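You operate a simulated robot arm through the tools that you are given. There is no shell and no other tool. Be economical: measure what you need, move in short steps, check, and stop when the job is done.

The job below is to be done with a simulated robot arm. You get a single attempt, and the scene is never put back.

## Task
Clamp the blue ball unit, brush it clean, seat it in the empty cup.
Fine: purple holder and lever; brush back; lever freed before the unit comes out; blue latch locked last; the other units stay.

Only the result counts: the job must be done as asked and must still hold three seconds after the hand-in. Knocking over, shifting, dropping, spilling or breaking anything else fails it.

## Robot
A 7-joint arm with a two-finger parallel gripper, fixed in place. Base frame: the origin is at the foot of the arm, x ahead of it, y to its left, z up. Readings come in m, degrees, newtons and seconds.
Its first joint turns from -66.0 to 66.0 degrees. Payload 2.6 kg.
The tool frame sits at the grasp point between the pads (the TCP): z along the fingers, y along the line on which they close. The tips reach 0.03 m beyond it. Largest opening 0.094 m; finger width 0.028, thickness 0.01; the body of the gripper, 0.05 by 0.096 m, starts 0.055 m behind the TCP.
Orientation is that of the tool frame in the base frame, as [roll, pitch, yaw] about the fixed x, y, z axes, in that order (R = Rz(yaw) Ry(pitch) Rx(roll)). With the fingers straight down and closing along the base's y, the tool's x points along the base's -x, its y along +y and its z along -z.

## Interface
- The arm moves only by the tool play_rows. Its argument "rows" is a list of rows, each an object of numbers (a shift or turn left out is 0, a gripper value left out holds the last): "x", "y", "z": the shift along the tool's x, y, z in m; "wx", "wy", "wz": the turn, a rotation vector about the tool's x, y, z in rad; "grip": the finger opening in m, from 0 to 0.094. In form: [{"x": .., "y": .., "z": .., "wx": .., "wy": .., "wz": .., "grip": ..}, ...]. A call has 1 to 8 rows; each row shifts and turns the commanded pose from where the row before left it, along the tool's axes as they then stand. Rows are played at 5 a second. More than 0.05 m and 8.6 degrees between two rows, or a gripper value outside its range, and nothing of the call is played. A pose out of reach is approached as far as the arm can. The call stops where the force on the tool passes 90 N (or 10 N more than at its start, if that is more) or the arm is blocked; 0.2 s more then pass. The fingers move at their own pace (about 0.072 m/s each) and stop on an object; they squeeze with about 22 N. The grip force told is the motor's: it shows also when the fingers shut on nothing. Time passes only in rows, and 0.2 s behind the last, so rows that do not move let the fingers close. It gives the time, the measured TCP pose, the force on the tool (base axes), the opening and the grip force at its end, in the units of the frame above (readings bear some noise), and new pictures: "views" is both (left out), scene, wrist or none.
- Cameras (640 x 400 px; columns grow to the right, rows downward): "scene" is fixed at [0.0289, 0.4263, 0.5829]; the picture's right is [-0.79, -0.61, 0.00], its down [-0.30, 0.39, -0.87] and it looks along [0.53, -0.69, -0.50] (base axes); focal length 308 px, centre (320, 200). "wrist" rides on the gripper at [0.076, 0.014, -0.102] in the tool frame; the picture's right is [-0.18, 0.98, 0.00], its down [-0.75, -0.14, -0.64] and it looks along [-0.63, -0.12, 0.77] (tool axes); focal length 243 px, centre (320, 200). There is no depth. A picture from a camera that has moved, and an enlarged one, comes with that camera's place and axes in the base frame and with its lens. The place of the scene camera against the robot may be out by one fixed shift of up to 0.018 m in any direction.
- inspect(camera, box): a new picture of the part [left, top, right, bottom] of that camera's present view, enlarged. No time passes.
- job_done(): hands the job in; it is judged then, once.

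Work in short steps. Places have to be worked out from the pictures, the camera data and where the tool is seen: move nearer, look again, correct. Check each grasp and each placing, and mend what went wrong. You have 120 turns and 200 pictures in all, those below and enlarged ones among them. Open the gripper and draw the arm clear of the work before you hand the job in, unless the task says otherwise; then end with one line.

The tools are called after "Request:" as name(argument=value, ...) on one line, values as JSON. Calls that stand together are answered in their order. play_rows: Moves the arm, as the interface text tells. Its arguments: {"type":"object","properties":{"rows":{"type":"array"},"views":{"type":"string","enum":["both","scene","wrist","none"]}},"required":["rows"]} The other tools are called the same way: inspect (camera, box) takes an enlarged picture of a part of a camera's view; job_done () hands the job in.

At the start:

```text
time_s: 0.0
ee_pos: [0.2829, -0.2143, 0.3208]
tcp_rot: [-179.9, 0.0, 180.0]
ft_force: [-0.2, -0.2, -0.4]
gripper_width: 0.094
grip_force: 0.0
```

scene: 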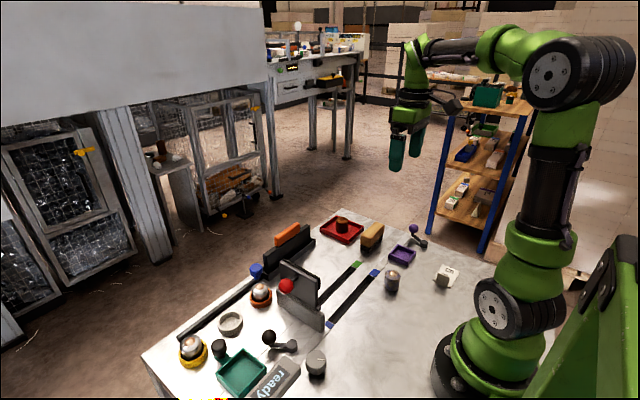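
wrist: 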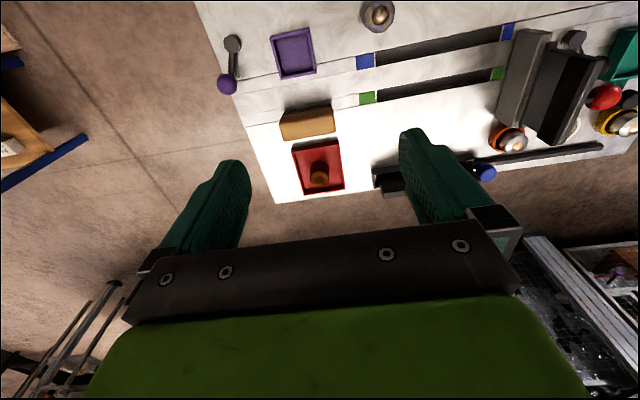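

The table has several stations; I'll enlarge the views to identify the parts before moving.

Request:
inspect(camera="scene", box=[140, 290, 340, 400])

Request:
inspect(camera="scene", box=[230, 200, 480, 340])

Request:
inspect(camera="wrist", box=[200, 0, 640, 210])

```text
3.20 times, centred on (240, 345) of scene
camera zoom: at [0.0289, 0.4263, 0.5829], right [-0.79, -0.61, 0.0], down [-0.3, 0.39, -0.87], along [0.53, -0.69, -0.5], focal length 987 px, centre (576, -264)
```

zoom: 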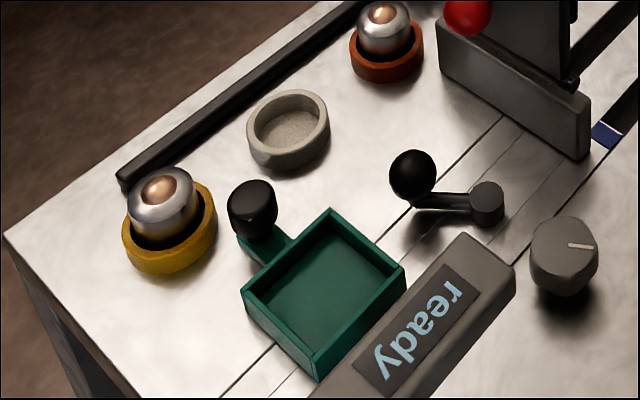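

```text
2.56 times, centred on (355, 270) of scene
camera zoom: at [0.0289, 0.4263, 0.5829], right [-0.79, -0.61, 0.0], down [-0.3, 0.39, -0.87], along [0.53, -0.69, -0.5], focal length 790 px, centre (230, 21)
```

zoom: 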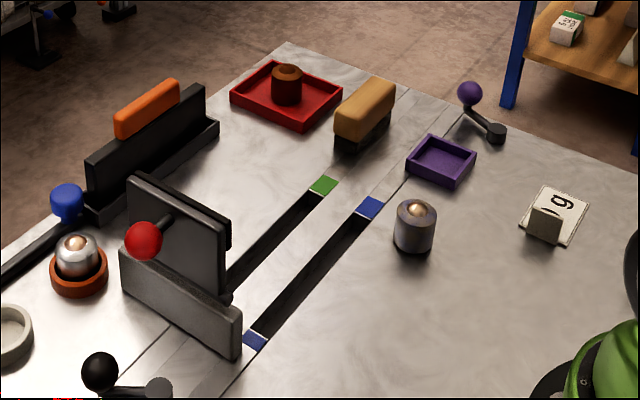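

```text
1.45 times, centred on (420, 105) of wrist
camera zoom: at [0.2072, -0.2004, 0.4228], right [0.18, 0.98, 0.0], down [0.75, -0.14, 0.64], along [0.63, -0.12, -0.77], focal length 353 px, centre (174, 338)
```

zoom: 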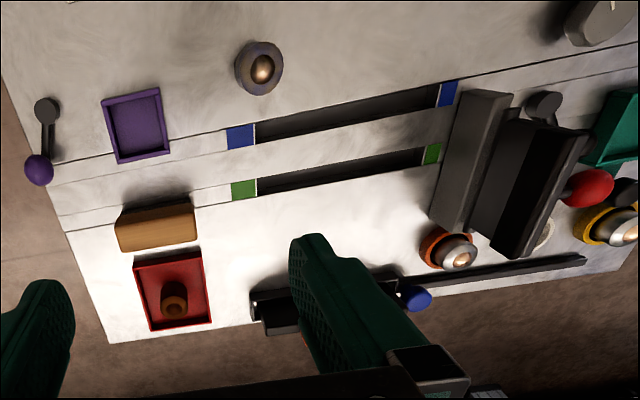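

Triangulating the loose unit from both cameras puts the table at about z≈0, not -0.56. I'll move lower and nearer for a better look at the right-hand side.

Request:
play_rows(rows=[{"x": 0.03, "y": 0.03, "z": 0.04}, {"x": 0.03, "y": 0.03, "z": 0.04}, {"x": 0, "y": 0.02, "z": 0.03}, {}], views="wrist")

```text
refused: row 1 steps farther than a row can; nothing moved
```

Request:
play_rows(rows=[{"x": 0.02, "y": 0.02, "z": 0.03}, {"x": 0.02, "y": 0.02, "z": 0.03}, {"x": 0.02, "y": 0.02, "z": 0.03}, {"z": 0.02, "y": 0.02}, {}], views="wrist")

```text
time_s: 1.2
ee_pos: [0.2226, -0.134, 0.2114]
tcp_rot: [-180.0, -0.2, -180.0]
ft_force: [0.3, -0.6, 0.9]
gripper_width: 0.0943
grip_force: 0.0
camera wrist: at [0.1466, -0.12, 0.3124], right [0.18, 0.98, 0.0], down [0.75, -0.14, 0.64], along [0.63, -0.12, -0.77], focal length 243 px, centre (320, 200)
```

wrist: 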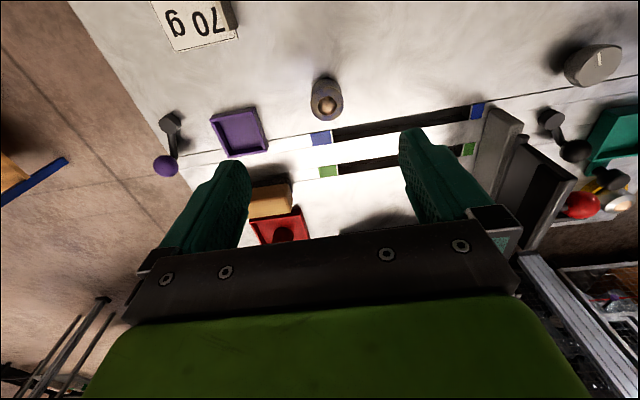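

Request:
inspect(camera="wrist", box=[140, 0, 360, 140])

Request:
inspect(camera="wrist", box=[420, 30, 640, 170])

Request:
inspect(camera="scene", box=[320, 210, 480, 310])

Request:
inspect(camera="scene", box=[220, 220, 380, 320])

```text
2.86 times, centred on (250, 70) of wrist
camera zoom: at [0.1466, -0.12, 0.3124], right [0.18, 0.98, 0.0], down [0.75, -0.14, 0.64], along [0.63, -0.12, -0.77], focal length 693 px, centre (520, 571)
```

zoom: 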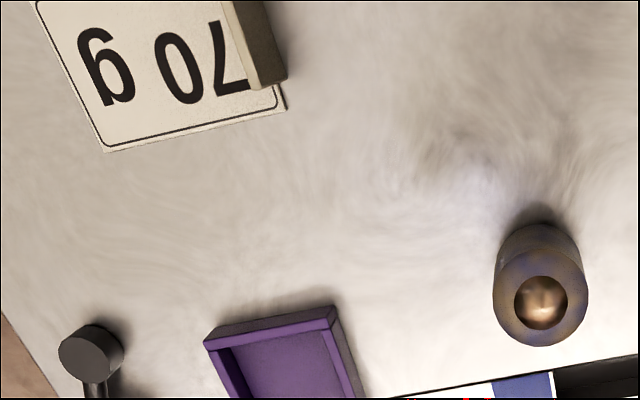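

```text
2.86 times, centred on (530, 100) of wrist
camera zoom: at [0.1466, -0.12, 0.3124], right [0.18, 0.98, 0.0], down [0.75, -0.14, 0.64], along [0.63, -0.12, -0.77], focal length 693 px, centre (-280, 486)
```

zoom: 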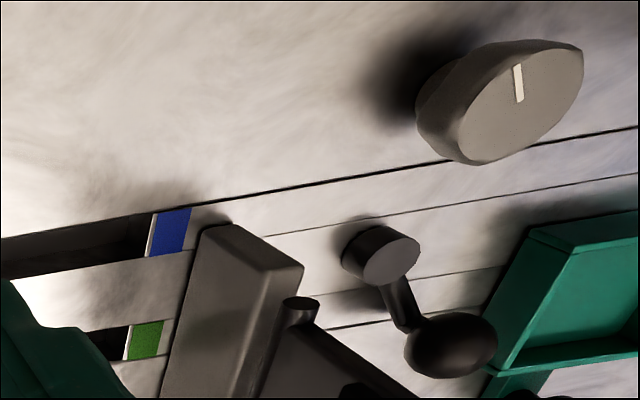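

```text
4.00 times, centred on (400, 260) of scene
camera zoom: at [0.0289, 0.4263, 0.5829], right [-0.79, -0.61, 0.0], down [-0.3, 0.39, -0.87], along [0.53, -0.69, -0.5], focal length 1234 px, centre (0, -40)
```

zoom: 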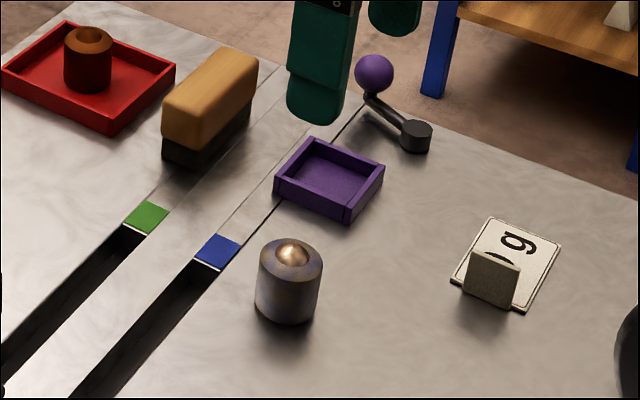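

```text
4.00 times, centred on (300, 270) of scene
camera zoom: at [0.0289, 0.4263, 0.5829], right [-0.79, -0.61, 0.0], down [-0.3, 0.39, -0.87], along [0.53, -0.69, -0.5], focal length 1234 px, centre (400, -80)
```

zoom: 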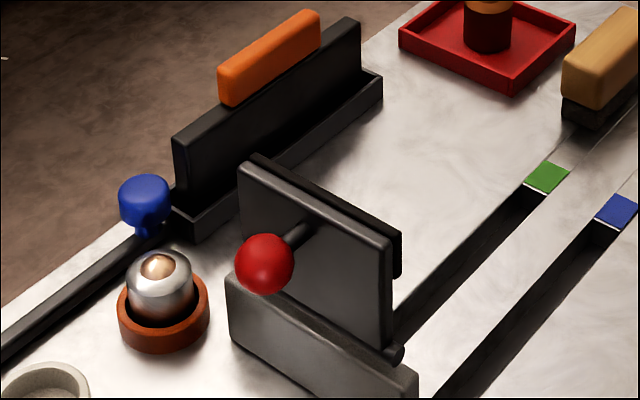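

The loose unit at about (0.236,-0.13) is bluish and dirty, so it's the blue ball unit. The purple holder is at about (0.263,-0.246), with its lever pivot near (0.225,-0.31). I'll look at the lever more closely.

Request:
play_rows(rows=[{"x": 0.01, "y": -0.045, "z": 0.01}, {"x": 0.01, "y": -0.04, "z": 0.015}, {"x": 0.01, "y": -0.04, "z": 0.015}, {"x": 0.01, "y": -0.03, "z": 0.015}, {}], views="wrist")

Request:
inspect(camera="wrist", box=[200, 0, 440, 150])

```text
time_s: 2.4
ee_pos: [0.1828, -0.2891, 0.1567]
tcp_rot: [180.0, 0.0, 179.9]
ft_force: [0.0, -0.4, 0.3]
gripper_width: 0.0942
grip_force: 0.0
camera wrist: at [0.1075, -0.2755, 0.2578], right [0.18, 0.98, 0.0], down [0.75, -0.14, 0.64], along [0.63, -0.12, -0.77], focal length 243 px, centre (320, 200)
```

wrist: 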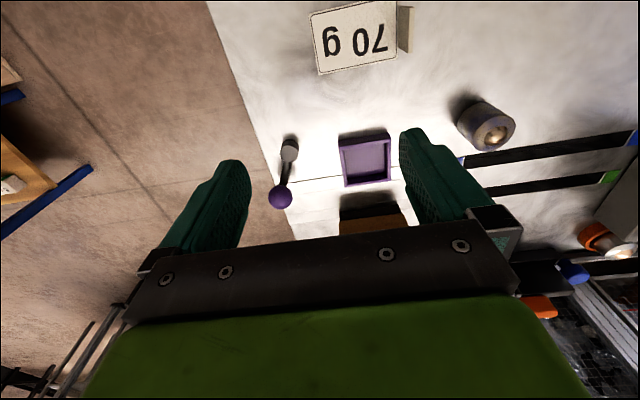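

```text
2.67 times, centred on (320, 75) of wrist
camera zoom: at [0.1075, -0.2755, 0.2578], right [0.18, 0.98, 0.0], down [0.75, -0.14, 0.64], along [0.63, -0.12, -0.77], focal length 647 px, centre (320, 533)
```

zoom: 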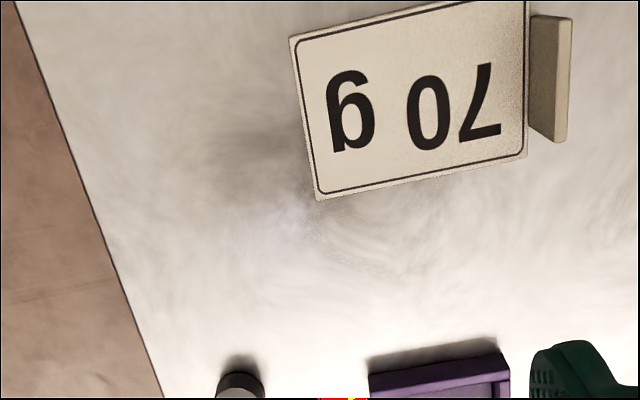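

Request:
inspect(camera="wrist", box=[250, 110, 430, 240])

Request:
inspect(camera="wrist", box=[510, 120, 640, 320])

Request:
inspect(camera="scene", box=[370, 210, 470, 272])

```text
3.08 times, centred on (340, 175) of wrist
camera zoom: at [0.1075, -0.2755, 0.2578], right [0.18, 0.98, 0.0], down [0.75, -0.14, 0.64], along [0.63, -0.12, -0.77], focal length 746 px, centre (258, 277)
```

zoom: 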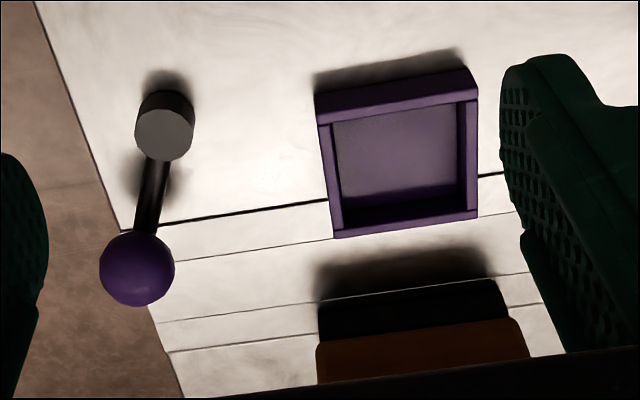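

```text
2.00 times, centred on (575, 220) of wrist
camera zoom: at [0.1075, -0.2755, 0.2578], right [0.18, 0.98, 0.0], down [0.75, -0.14, 0.64], along [0.63, -0.12, -0.77], focal length 485 px, centre (-190, 160)
```

zoom: 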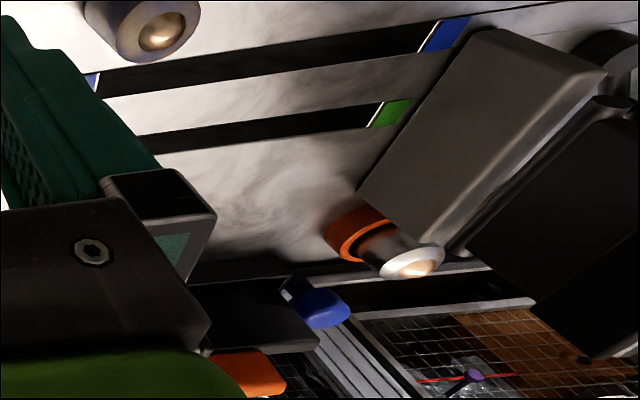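

```text
6.40 times, centred on (420, 241) of scene
camera zoom: at [0.0289, 0.4263, 0.5829], right [-0.79, -0.61, 0.0], down [-0.3, 0.39, -0.87], along [0.53, -0.69, -0.5], focal length 1974 px, centre (-320, -62)
```

zoom: 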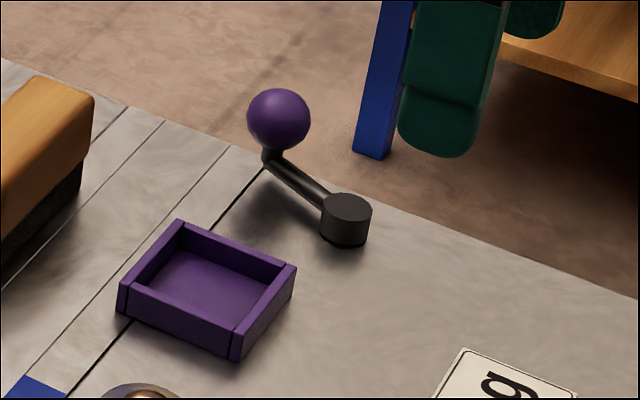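

Triangulating between the two wrist views gives table z≈0, holder centre (0.261,-0.250), lever pivot (0.234,-0.333), lever ball (0.28,-0.355,0.032) and unit (0.238,-0.129). Next I'll survey the left side: latch, cups and gate.

Request:
play_rows(rows=[{"z": -0.04, "y": 0.02}, {"z": -0.04, "y": 0.025}, {"y": 0.045, "x": -0.02}, {"y": 0.045, "x": -0.02}, {"y": 0.045, "x": -0.02}, {"y": 0.045, "x": -0.02}, {"y": 0.045, "x": -0.02}, {}], views="wrist")

Request:
inspect(camera="wrist", box=[240, 0, 640, 250])

```text
time_s: 4.2
ee_pos: [0.2815, -0.0189, 0.2367]
tcp_rot: [-179.9, 0.0, 179.9]
ft_force: [-0.1, 0.7, -0.2]
gripper_width: 0.0939
grip_force: 0.1
camera wrist: at [0.2066, -0.0041, 0.3382], right [0.18, 0.98, 0.0], down [0.75, -0.14, 0.64], along [0.63, -0.12, -0.77], focal length 243 px, centre (320, 200)
```

wrist: 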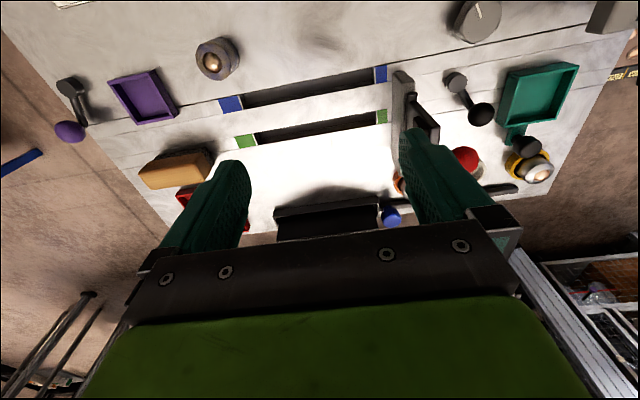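

```text
1.60 times, centred on (440, 125) of wrist
camera zoom: at [0.2066, -0.0041, 0.3382], right [0.18, 0.98, 0.0], down [0.75, -0.14, 0.64], along [0.63, -0.12, -0.77], focal length 388 px, centre (128, 320)
```

zoom: 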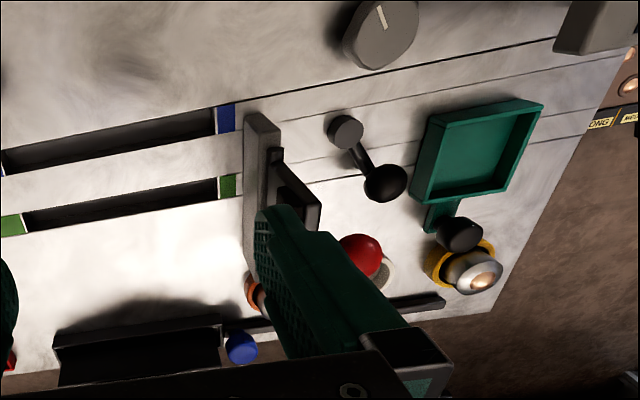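

The blue knob sits at one end of the long dark bar. I'll move left and forward to see the latch and cups better.

Request:
play_rows(rows=[{"y": 0.045, "x": 0.01}, {"y": 0.045}, {"y": 0.045}, {"y": 0.045}, {"y": 0.045}, {}], views="wrist")

Request:
inspect(camera="wrist", box=[180, 60, 480, 250])

Request:
inspect(camera="scene", box=[140, 250, 300, 350])

```text
time_s: 5.6
ee_pos: [0.2726, 0.2067, 0.2356]
tcp_rot: [-179.9, 0.0, 180.0]
ft_force: [0.6, -0.7, 0.1]
gripper_width: 0.0938
grip_force: 0.0
camera wrist: at [0.1974, 0.2208, 0.3372], right [0.18, 0.98, 0.0], down [0.75, -0.14, 0.64], along [0.63, -0.12, -0.77], focal length 243 px, centre (320, 200)
```

wrist: 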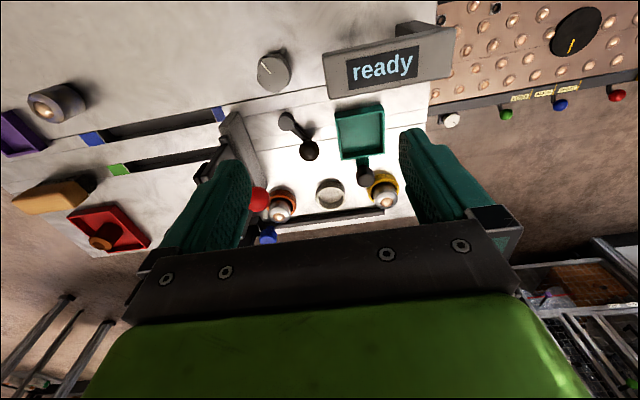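

```text
2.11 times, centred on (330, 155) of wrist
camera zoom: at [0.1974, 0.2208, 0.3372], right [0.18, 0.98, 0.0], down [0.75, -0.14, 0.64], along [0.63, -0.12, -0.77], focal length 511 px, centre (299, 295)
```

zoom: 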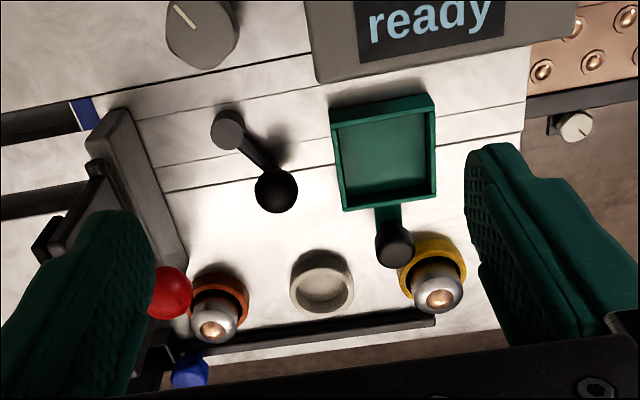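

```text
4.00 times, centred on (220, 300) of scene
camera zoom: at [0.0289, 0.4263, 0.5829], right [-0.79, -0.61, 0.0], down [-0.3, 0.39, -0.87], along [0.53, -0.69, -0.5], focal length 1234 px, centre (720, -200)
```

zoom: 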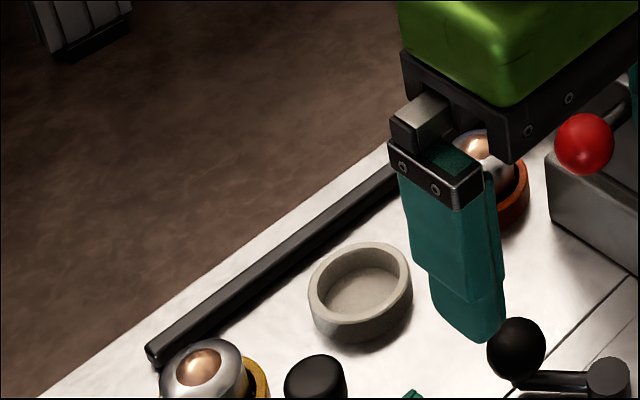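

Cups are at x≈0.45, y≈0.108 (orange), 0.192 (grey, empty) and 0.277 (yellow). The latch knob is near (0.52,0.06). I'll approach higher up to examine the latch and test reach.

Request:
play_rows(rows=[{"y": -0.03, "x": -0.035}, {"y": -0.03, "x": -0.035}, {"y": -0.03, "x": -0.035}, {"y": -0.03, "x": -0.035}, {"x": -0.01, "z": 0.02}, {}], views="wrist")

Request:
inspect(camera="wrist", box=[220, 0, 480, 200])

Request:
inspect(camera="scene", box=[140, 250, 300, 350])

```text
time_s: 7.0
ee_pos: [0.4228, 0.0847, 0.2168]
tcp_rot: [180.0, 0.0, 179.9]
ft_force: [-0.3, -1.0, 0.2]
gripper_width: 0.0939
grip_force: 0.0
camera wrist: at [0.3478, 0.0998, 0.318], right [0.18, 0.98, 0.0], down [0.75, -0.14, 0.64], along [0.63, -0.12, -0.77], focal length 243 px, centre (320, 200)
```

wrist: 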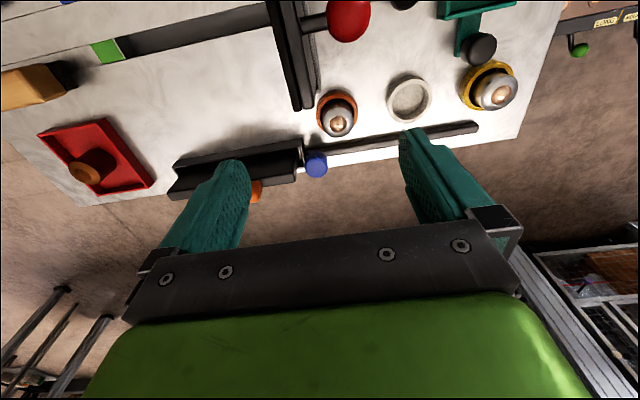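

```text
2.00 times, centred on (350, 100) of wrist
camera zoom: at [0.3478, 0.0998, 0.318], right [0.18, 0.98, 0.0], down [0.75, -0.14, 0.64], along [0.63, -0.12, -0.77], focal length 485 px, centre (260, 400)
```

zoom: 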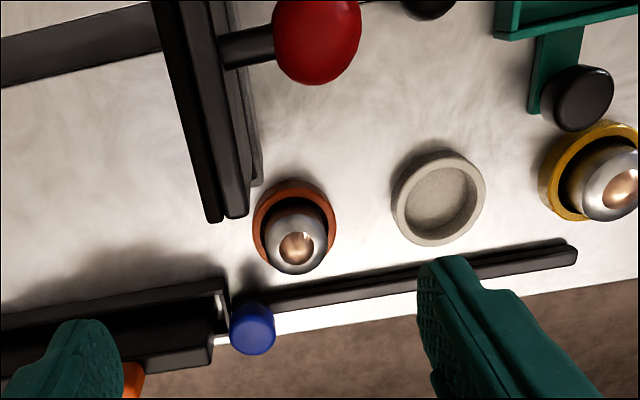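

```text
4.00 times, centred on (220, 300) of scene
camera zoom: at [0.0289, 0.4263, 0.5829], right [-0.79, -0.61, 0.0], down [-0.3, 0.39, -0.87], along [0.53, -0.69, -0.5], focal length 1234 px, centre (720, -200)
```

zoom: 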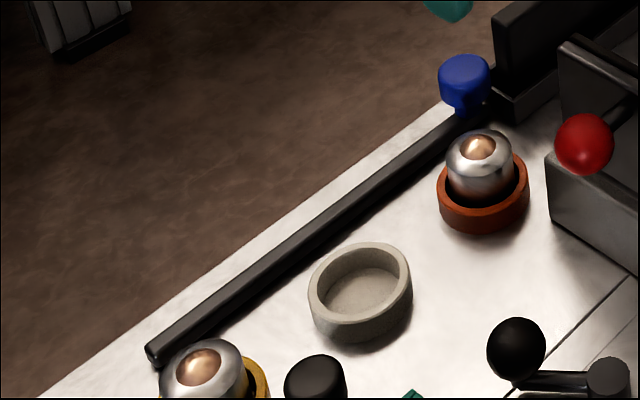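

The knob is at (0.519,0.063,0.033) and the empty cup at (0.465,0.191). The arm reaches out to x=0.42 fine. Now I'll go above the blue unit at (0.239,-0.130).

Request:
play_rows(rows=[{"x": 0.03, "y": -0.036}, {"x": 0.03, "y": -0.036}, {"x": 0.03, "y": -0.036}, {"x": 0.03, "y": -0.036}, {"x": 0.03, "y": -0.036}, {"x": 0.034, "y": -0.035}, {"z": 0.04}, {}], views="none")

Request:
play_rows(rows=[{"z": 0.04}, {"z": 0.02}, {}], views="both")

```text
time_s: 8.8
ee_pos: [0.239, -0.1298, 0.1758]
tcp_rot: [180.0, 0.1, 180.0]
ft_force: [-0.2, 0.2, 0.2]
gripper_width: 0.0939
grip_force: 0.1
```

```text
time_s: 9.6
ee_pos: [0.2399, -0.1294, 0.1165]
tcp_rot: [179.9, -0.1, 179.9]
ft_force: [-0.2, 0.3, 0.0]
gripper_width: 0.0942
grip_force: 0.1
camera wrist: at [0.1635, -0.115, 0.2179], right [0.18, 0.98, 0.0], down [0.75, -0.14, 0.64], along [0.63, -0.12, -0.77], focal length 243 px, centre (320, 200)
```

scene: 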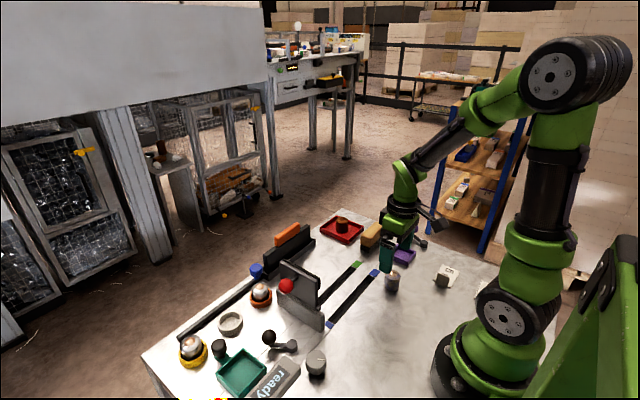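
wrist: 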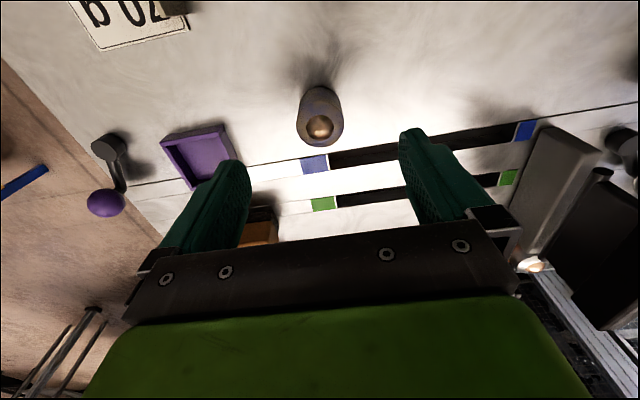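

The unit is centred between the fingers at (0.238,-0.129). I'll descend to z=0.05 before closing.

Request:
play_rows(rows=[{"z": 0.03}, {"z": 0.025}, {"z": 0.012}, {}], views="both")

Request:
inspect(camera="scene", box=[350, 220, 450, 300])

```text
time_s: 10.6
ee_pos: [0.2386, -0.1292, 0.0502]
tcp_rot: [179.9, 0.0, -180.0]
ft_force: [-0.2, -0.8, 0.2]
gripper_width: 0.0938
grip_force: 0.0
camera wrist: at [0.1637, -0.1147, 0.1509], right [0.18, 0.98, 0.0], down [0.75, -0.14, 0.64], along [0.63, -0.12, -0.77], focal length 243 px, centre (320, 200)
```

scene: 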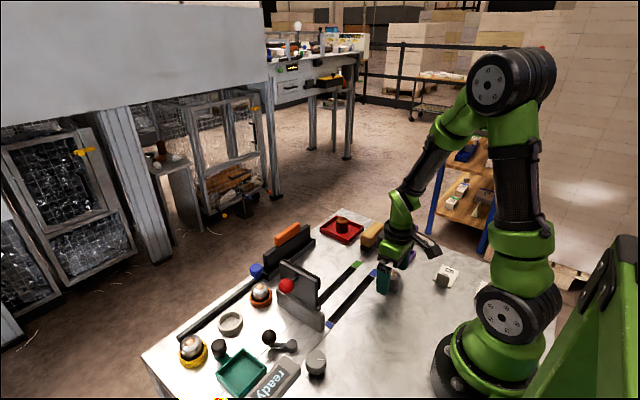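
wrist: 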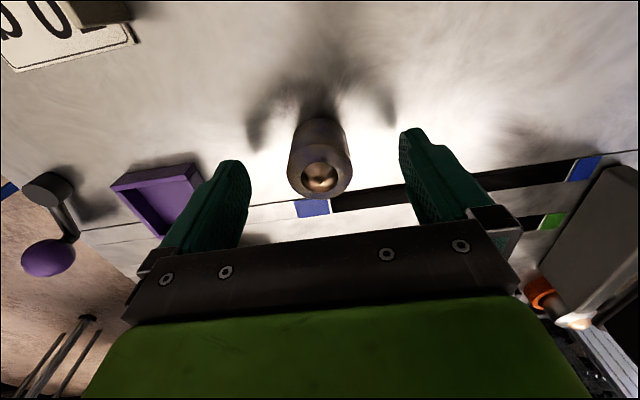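

```text
5.00 times, centred on (400, 260) of scene
camera zoom: at [0.0289, 0.4263, 0.5829], right [-0.79, -0.61, 0.0], down [-0.3, 0.39, -0.87], along [0.53, -0.69, -0.5], focal length 1542 px, centre (-80, -100)
```

zoom: 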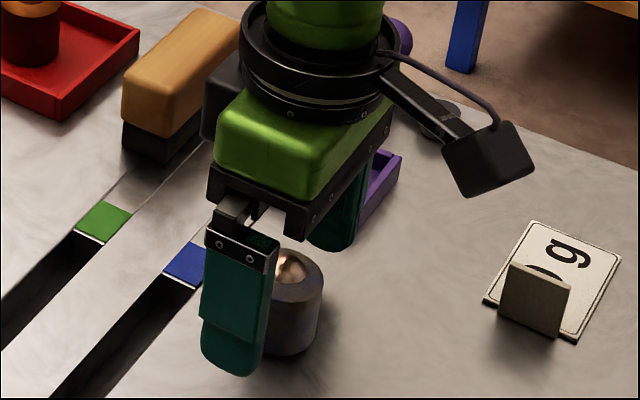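

The unit is centred with its top at z≈0.041. I'll close on its upper half here, so the fingertips stay above the holder walls.

Request:
play_rows(rows=[{"z": 0.002, "grip": 0.06}, {"grip": 0.0}, {}, {}, {}], views="none")

Request:
play_rows(rows=[{"z": -0.02}, {"z": -0.02}, {}], views="both")

```text
time_s: 11.8
ee_pos: [0.2393, -0.1288, 0.0479]
tcp_rot: [180.0, 0.1, -180.0]
ft_force: [1.0, -0.2, -0.4]
gripper_width: 0.037
grip_force: 21.8
```

```text
time_s: 12.6
ee_pos: [0.2388, -0.1278, 0.0877]
tcp_rot: [179.9, 0.0, -180.0]
ft_force: [-0.3, 0.2, -1.9]
gripper_width: 0.0371
grip_force: 21.9
camera wrist: at [0.163, -0.1147, 0.1893], right [0.18, 0.98, 0.0], down [0.75, -0.14, 0.64], along [0.63, -0.12, -0.77], focal length 243 px, centre (320, 200)
```

scene: 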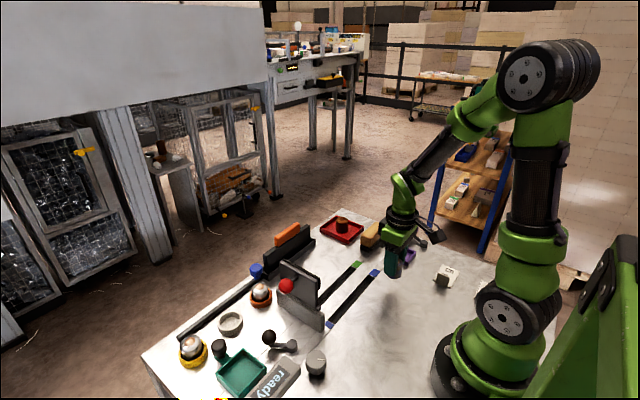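
wrist: 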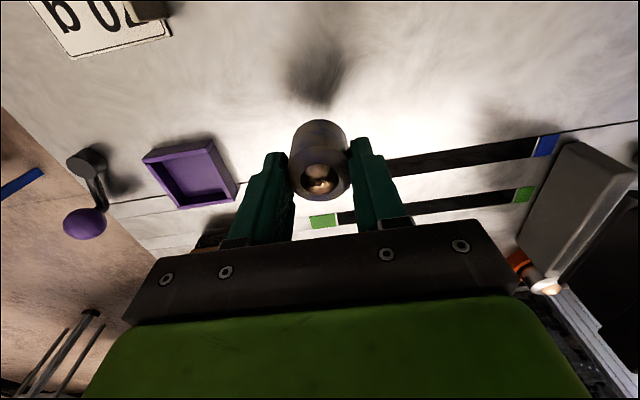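

Lifted securely. I'll zoom in on the holder to refine its centre.

Request:
inspect(camera="wrist", box=[50, 120, 270, 260])

```text
2.86 times, centred on (160, 190) of wrist
camera zoom: at [0.163, -0.1147, 0.1893], right [0.18, 0.98, 0.0], down [0.75, -0.14, 0.64], along [0.63, -0.12, -0.77], focal length 693 px, centre (777, 229)
```

zoom: 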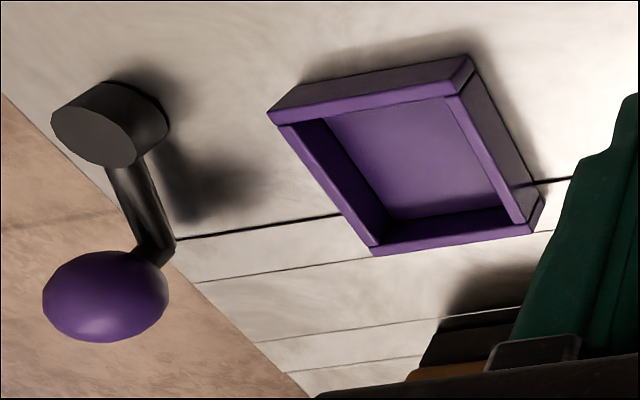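

Estimated holder centre is (0.262,-0.248), wall height ≈0.018. I'll move the unit above it and compare visually.

Request:
play_rows(rows=[{"y": -0.04, "x": -0.008}, {"y": -0.04, "x": -0.008}, {"y": -0.04, "x": -0.007}, {}], views="wrist")

Request:
inspect(camera="wrist", box=[210, 90, 430, 230])

Request:
inspect(camera="scene", box=[350, 210, 470, 285])

```text
time_s: 13.6
ee_pos: [0.2623, -0.2494, 0.0871]
tcp_rot: [180.0, 0.0, 180.0]
ft_force: [0.2, 0.8, -1.0]
gripper_width: 0.037
grip_force: 22.2
camera wrist: at [0.1866, -0.2346, 0.1887], right [0.18, 0.98, 0.0], down [0.75, -0.14, 0.64], along [0.63, -0.12, -0.77], focal length 243 px, centre (320, 200)
```

wrist: 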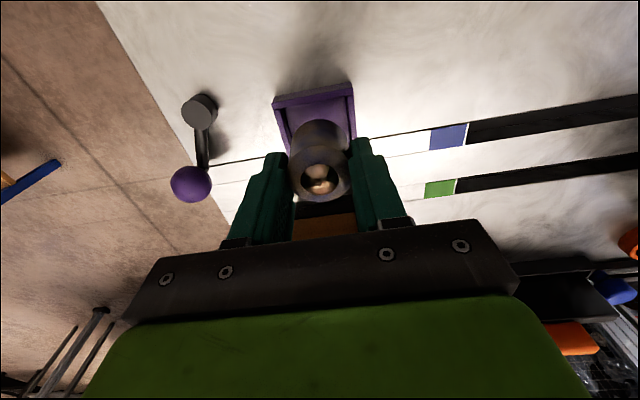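

```text
2.86 times, centred on (320, 160) of wrist
camera zoom: at [0.1866, -0.2346, 0.1887], right [0.18, 0.98, 0.0], down [0.75, -0.14, 0.64], along [0.63, -0.12, -0.77], focal length 693 px, centre (320, 314)
```

zoom: 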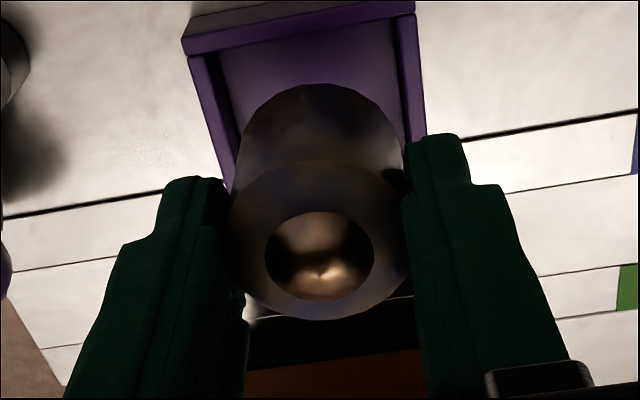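

```text
5.33 times, centred on (410, 248) of scene
camera zoom: at [0.0289, 0.4263, 0.5829], right [-0.79, -0.61, 0.0], down [-0.3, 0.39, -0.87], along [0.53, -0.69, -0.5], focal length 1645 px, centre (-160, -53)
```

zoom: 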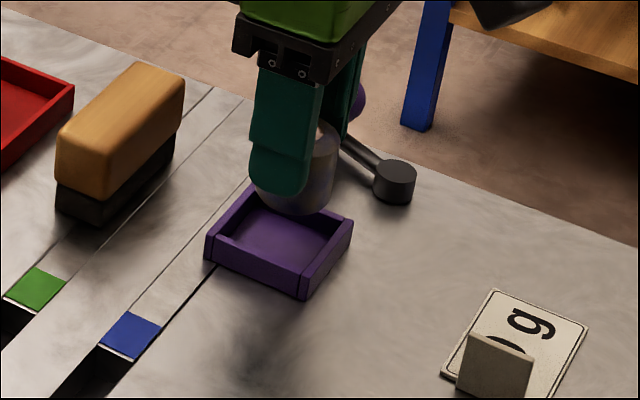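

The holder's centre works out to (0.2645,-0.250), so only a 2 mm correction is needed. I'll lower the unit in stages.

Request:
play_rows(rows=[{"x": -0.002, "z": 0.012}, {"z": 0.01}, {}], views="both")

Request:
inspect(camera="wrist", box=[210, 60, 430, 200])

Request:
inspect(camera="scene", box=[350, 210, 470, 285])

```text
time_s: 14.4
ee_pos: [0.2645, -0.2495, 0.0662]
tcp_rot: [-180.0, 0.1, -180.0]
ft_force: [0.2, 0.3, -1.8]
gripper_width: 0.037
grip_force: 21.8
camera wrist: at [0.1884, -0.2347, 0.1666], right [0.18, 0.98, 0.0], down [0.75, -0.14, 0.64], along [0.63, -0.12, -0.77], focal length 243 px, centre (320, 200)
```

scene: 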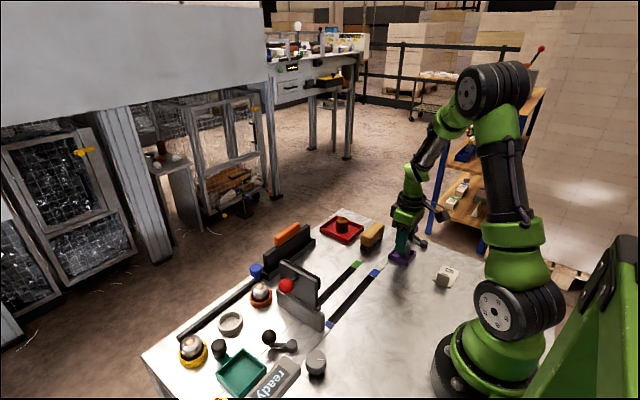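
wrist: 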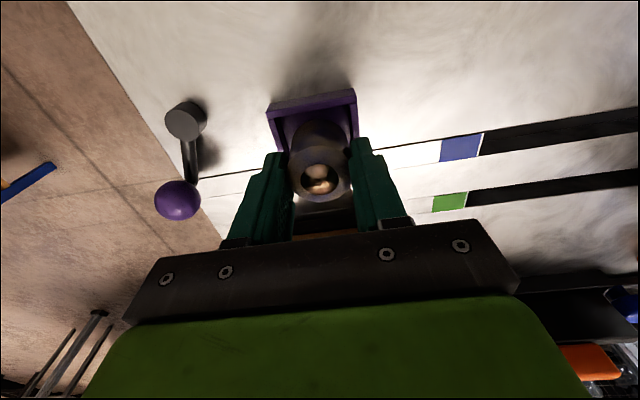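

```text
2.86 times, centred on (320, 130) of wrist
camera zoom: at [0.1884, -0.2347, 0.1666], right [0.18, 0.98, 0.0], down [0.75, -0.14, 0.64], along [0.63, -0.12, -0.77], focal length 693 px, centre (320, 400)
```

zoom: 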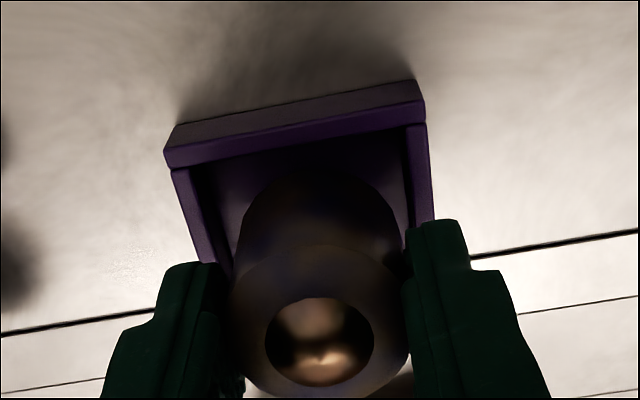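

```text
5.33 times, centred on (410, 248) of scene
camera zoom: at [0.0289, 0.4263, 0.5829], right [-0.79, -0.61, 0.0], down [-0.3, 0.39, -0.87], along [0.53, -0.69, -0.5], focal length 1645 px, centre (-160, -53)
```

zoom: 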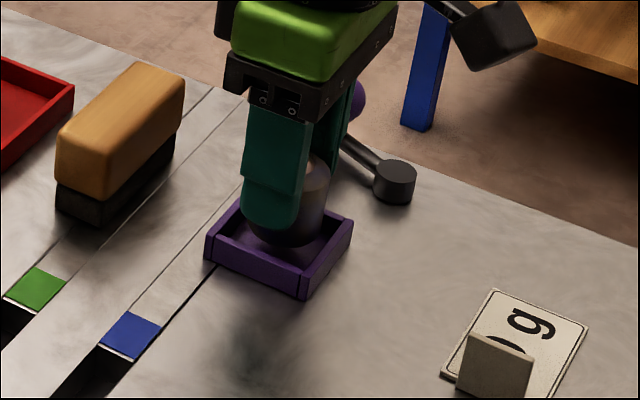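

Alignment looks right. I'll lower the rest of the way in small steps, watching force.

Request:
play_rows(rows=[{"z": 0.006}, {"z": 0.005}, {"z": 0.003}, {}], views="none")

```text
time_s: 15.4
ee_pos: [0.2643, -0.2489, 0.0521]
tcp_rot: [180.0, 0.0, 179.9]
ft_force: [-0.8, 0.1, 0.5]
gripper_width: 0.0371
grip_force: 21.8
```

The force suggests light contact. I'll go down one more millimetre, release, and rise to check.

Request:
play_rows(rows=[{"z": 0.001}, {"grip": 0.055}, {}, {"z": -0.03}, {"z": -0.04}, {}], views="wrist")

Request:
inspect(camera="scene", box=[350, 210, 470, 285])

Request:
inspect(camera="wrist", box=[210, 60, 430, 200])

```text
time_s: 16.8
ee_pos: [0.2635, -0.2498, 0.1211]
tcp_rot: [-179.9, 0.0, -179.9]
ft_force: [0.3, -0.4, -0.5]
gripper_width: 0.0549
grip_force: 0.1
camera wrist: at [0.1881, -0.2352, 0.2227], right [0.18, 0.98, 0.0], down [0.75, -0.14, 0.64], along [0.63, -0.12, -0.77], focal length 243 px, centre (320, 200)
```

wrist: 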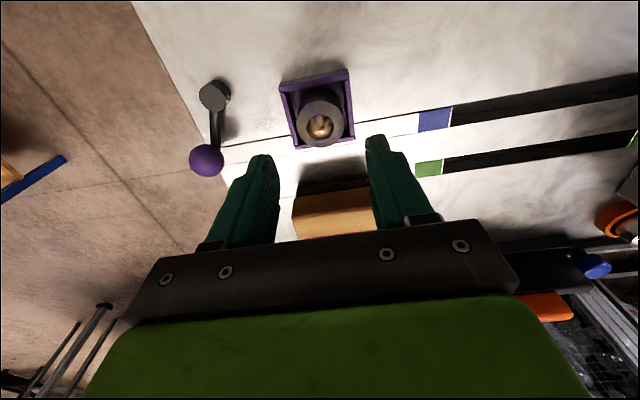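

```text
5.33 times, centred on (410, 248) of scene
camera zoom: at [0.0289, 0.4263, 0.5829], right [-0.79, -0.61, 0.0], down [-0.3, 0.39, -0.87], along [0.53, -0.69, -0.5], focal length 1645 px, centre (-160, -53)
```

zoom: 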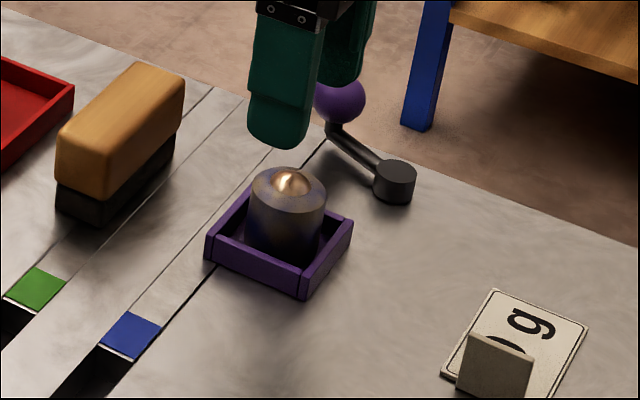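

```text
2.86 times, centred on (320, 130) of wrist
camera zoom: at [0.1881, -0.2352, 0.2227], right [0.18, 0.98, 0.0], down [0.75, -0.14, 0.64], along [0.63, -0.12, -0.77], focal length 693 px, centre (320, 400)
```

zoom: 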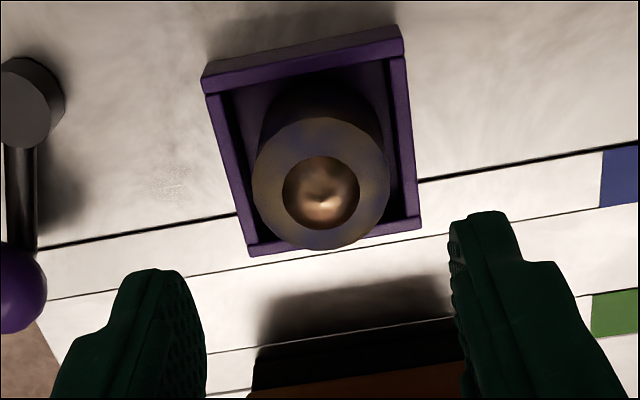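

The unit is seated in the holder. The black lever sits at about +30° and the purple one at about -27°, so I expect a throw of roughly 60° toward the holder. I'll cage the purple ball between the fingers and swing it.

Request:
play_rows(rows=[{"x": -0.006, "y": -0.035, "grip": 0.094}, {"x": -0.006, "y": -0.035}, {"x": -0.006, "y": -0.036}, {"z": 0.03}, {}], views="both")

Request:
inspect(camera="wrist", box=[210, 60, 430, 200])

```text
time_s: 18.0
ee_pos: [0.282, -0.3567, 0.0913]
tcp_rot: [-179.9, 0.0, -179.8]
ft_force: [0.9, 0.0, 0.0]
gripper_width: 0.0941
grip_force: 0.0
camera wrist: at [0.2066, -0.3424, 0.1918], right [0.18, 0.98, 0.0], down [0.75, -0.14, 0.64], along [0.63, -0.12, -0.77], focal length 243 px, centre (320, 200)
```

scene: 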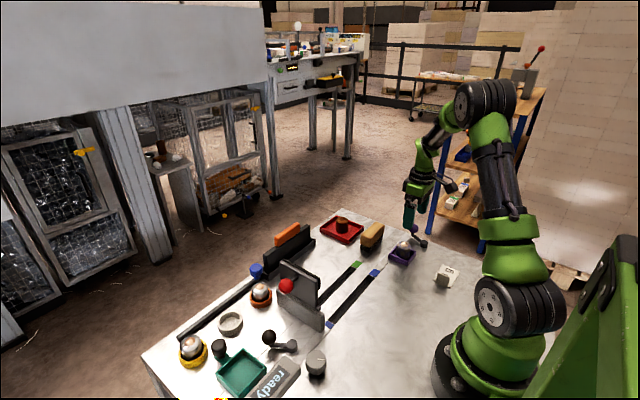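
wrist: 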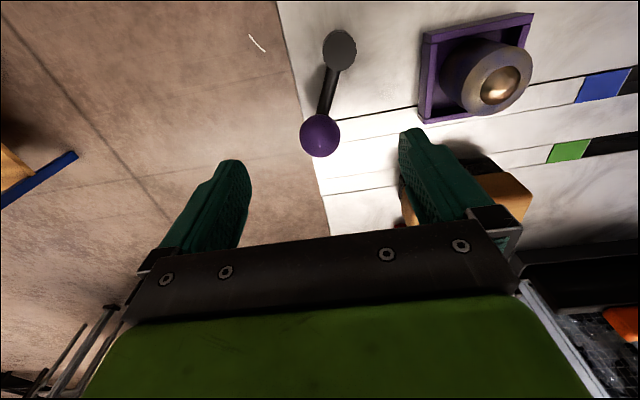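

```text
2.86 times, centred on (320, 130) of wrist
camera zoom: at [0.2066, -0.3424, 0.1918], right [0.18, 0.98, 0.0], down [0.75, -0.14, 0.64], along [0.63, -0.12, -0.77], focal length 693 px, centre (320, 400)
```

zoom: 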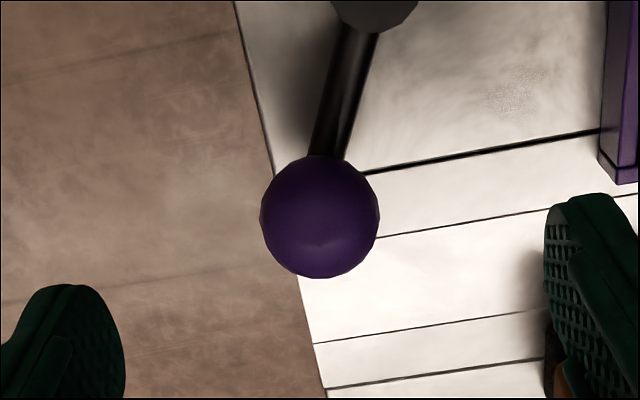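

The ball is confirmed at (0.280,-0.356,0.032), radius 0.015. I'll lower around it and close to a loose cage.

Request:
play_rows(rows=[{"z": 0.025}, {"z": 0.025}, {"grip": 0.035}, {}, {}], views="scene")

Request:
inspect(camera="scene", box=[360, 200, 480, 275])

```text
time_s: 19.2
ee_pos: [0.2822, -0.3565, 0.0402]
tcp_rot: [179.9, 0.0, -180.0]
ft_force: [-0.4, 0.6, 0.7]
gripper_width: 0.0349
grip_force: 0.0
```

scene: 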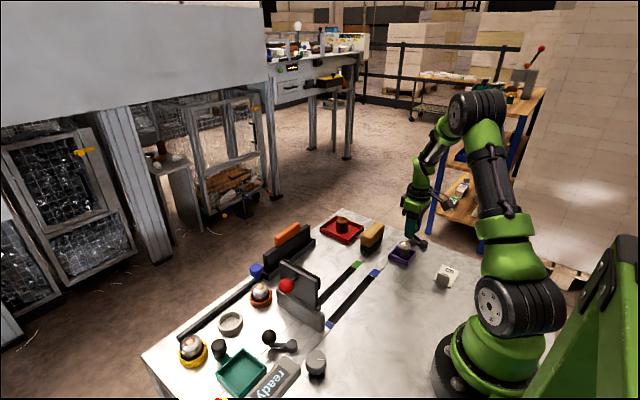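

```text
5.33 times, centred on (420, 238) of scene
camera zoom: at [0.0289, 0.4263, 0.5829], right [-0.79, -0.61, 0.0], down [-0.3, 0.39, -0.87], along [0.53, -0.69, -0.5], focal length 1645 px, centre (-213, 0)
```

zoom: 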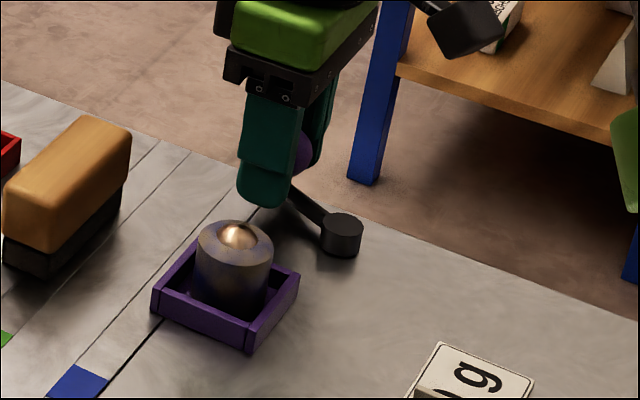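

Caged, the +y finger would reach the holder wall at the end of the swing. Instead I'll push the ball from its outer side with closed fingers.

Request:
play_rows(rows=[{"grip": 0.06}, {"z": -0.03}, {"z": -0.01, "grip": 0.0}, {"y": -0.032}, {}, {"z": 0.02}, {"z": 0.015}, {}], views="none")

Request:
play_rows(rows=[{"y": 0.005}, {"y": 0.005}, {"y": 0.005}, {"y": 0.005}, {}], views="both")

Request:
inspect(camera="scene", box=[360, 200, 480, 275])

```text
time_s: 21.0
ee_pos: [0.283, -0.3877, 0.0449]
tcp_rot: [-180.0, 0.0, -180.0]
ft_force: [-0.6, 0.4, 0.6]
gripper_width: 0.0002
grip_force: 22.0
```

```text
time_s: 22.2
ee_pos: [0.282, -0.3678, 0.0453]
tcp_rot: [-180.0, 0.1, 179.9]
ft_force: [1.8, -1.3, -0.2]
gripper_width: 0.0003
grip_force: 22.1
camera wrist: at [0.2063, -0.3535, 0.147], right [0.18, 0.98, 0.0], down [0.75, -0.14, 0.64], along [0.63, -0.12, -0.77], focal length 243 px, centre (320, 200)
```

scene: 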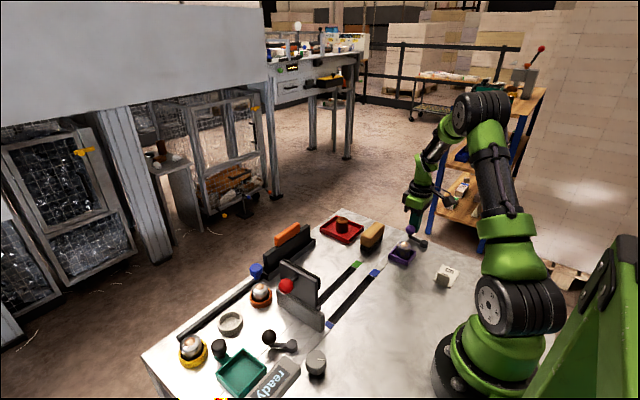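
wrist: 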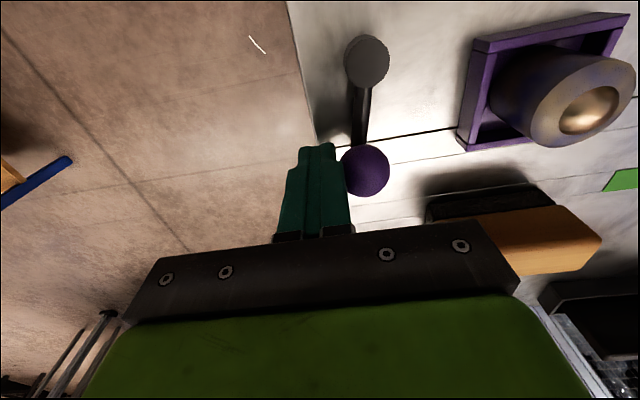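

```text
5.33 times, centred on (420, 238) of scene
camera zoom: at [0.0289, 0.4263, 0.5829], right [-0.79, -0.61, 0.0], down [-0.3, 0.39, -0.87], along [0.53, -0.69, -0.5], focal length 1645 px, centre (-213, 0)
```

zoom: 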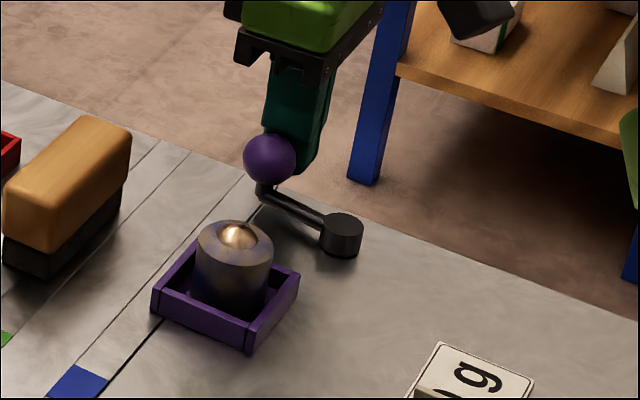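

The lever swings freely toward the holder at very low force. I'll keep going in small steps.

Request:
play_rows(rows=[{"y": 0.006}, {"y": 0.006}, {"y": 0.006}, {}], views="none")

Request:
play_rows(rows=[{"y": 0.005}, {"y": 0.005}, {}], views="both")

Request:
inspect(camera="scene", box=[360, 200, 480, 275])

```text
time_s: 23.2
ee_pos: [0.2809, -0.3491, 0.0452]
tcp_rot: [-180.0, 0.0, 180.0]
ft_force: [1.4, -0.9, -0.7]
gripper_width: 0.0
grip_force: 21.7
```

```text
time_s: 24.0
ee_pos: [0.2816, -0.3389, 0.0445]
tcp_rot: [-180.0, 0.1, 179.9]
ft_force: [-1.1, -2.4, 1.1]
gripper_width: 0.0002
grip_force: 21.8
camera wrist: at [0.2061, -0.3255, 0.1468], right [0.18, 0.98, 0.0], down [0.75, -0.14, 0.64], along [0.63, -0.12, -0.77], focal length 243 px, centre (320, 200)
```

scene: 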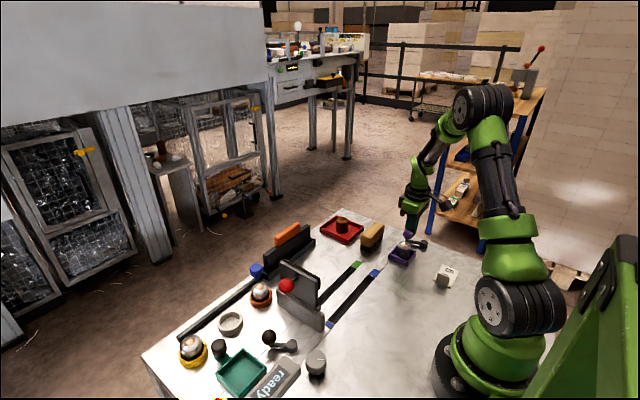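
wrist: 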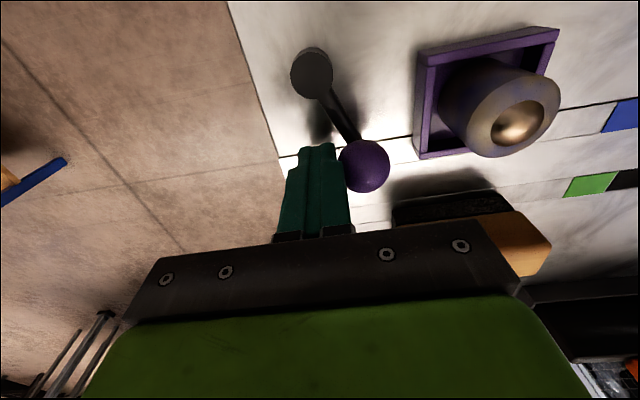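

```text
5.33 times, centred on (420, 238) of scene
camera zoom: at [0.0289, 0.4263, 0.5829], right [-0.79, -0.61, 0.0], down [-0.3, 0.39, -0.87], along [0.53, -0.69, -0.5], focal length 1645 px, centre (-213, 0)
```

zoom: 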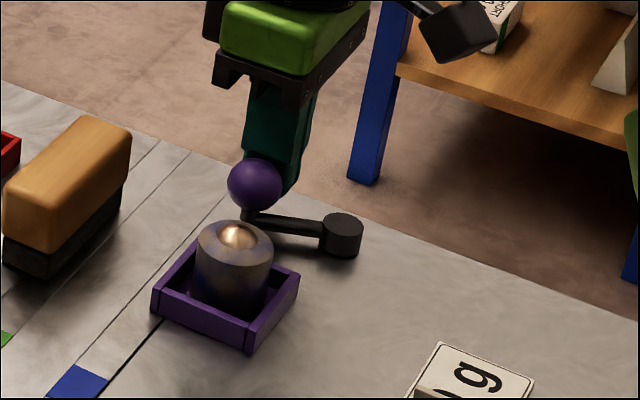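

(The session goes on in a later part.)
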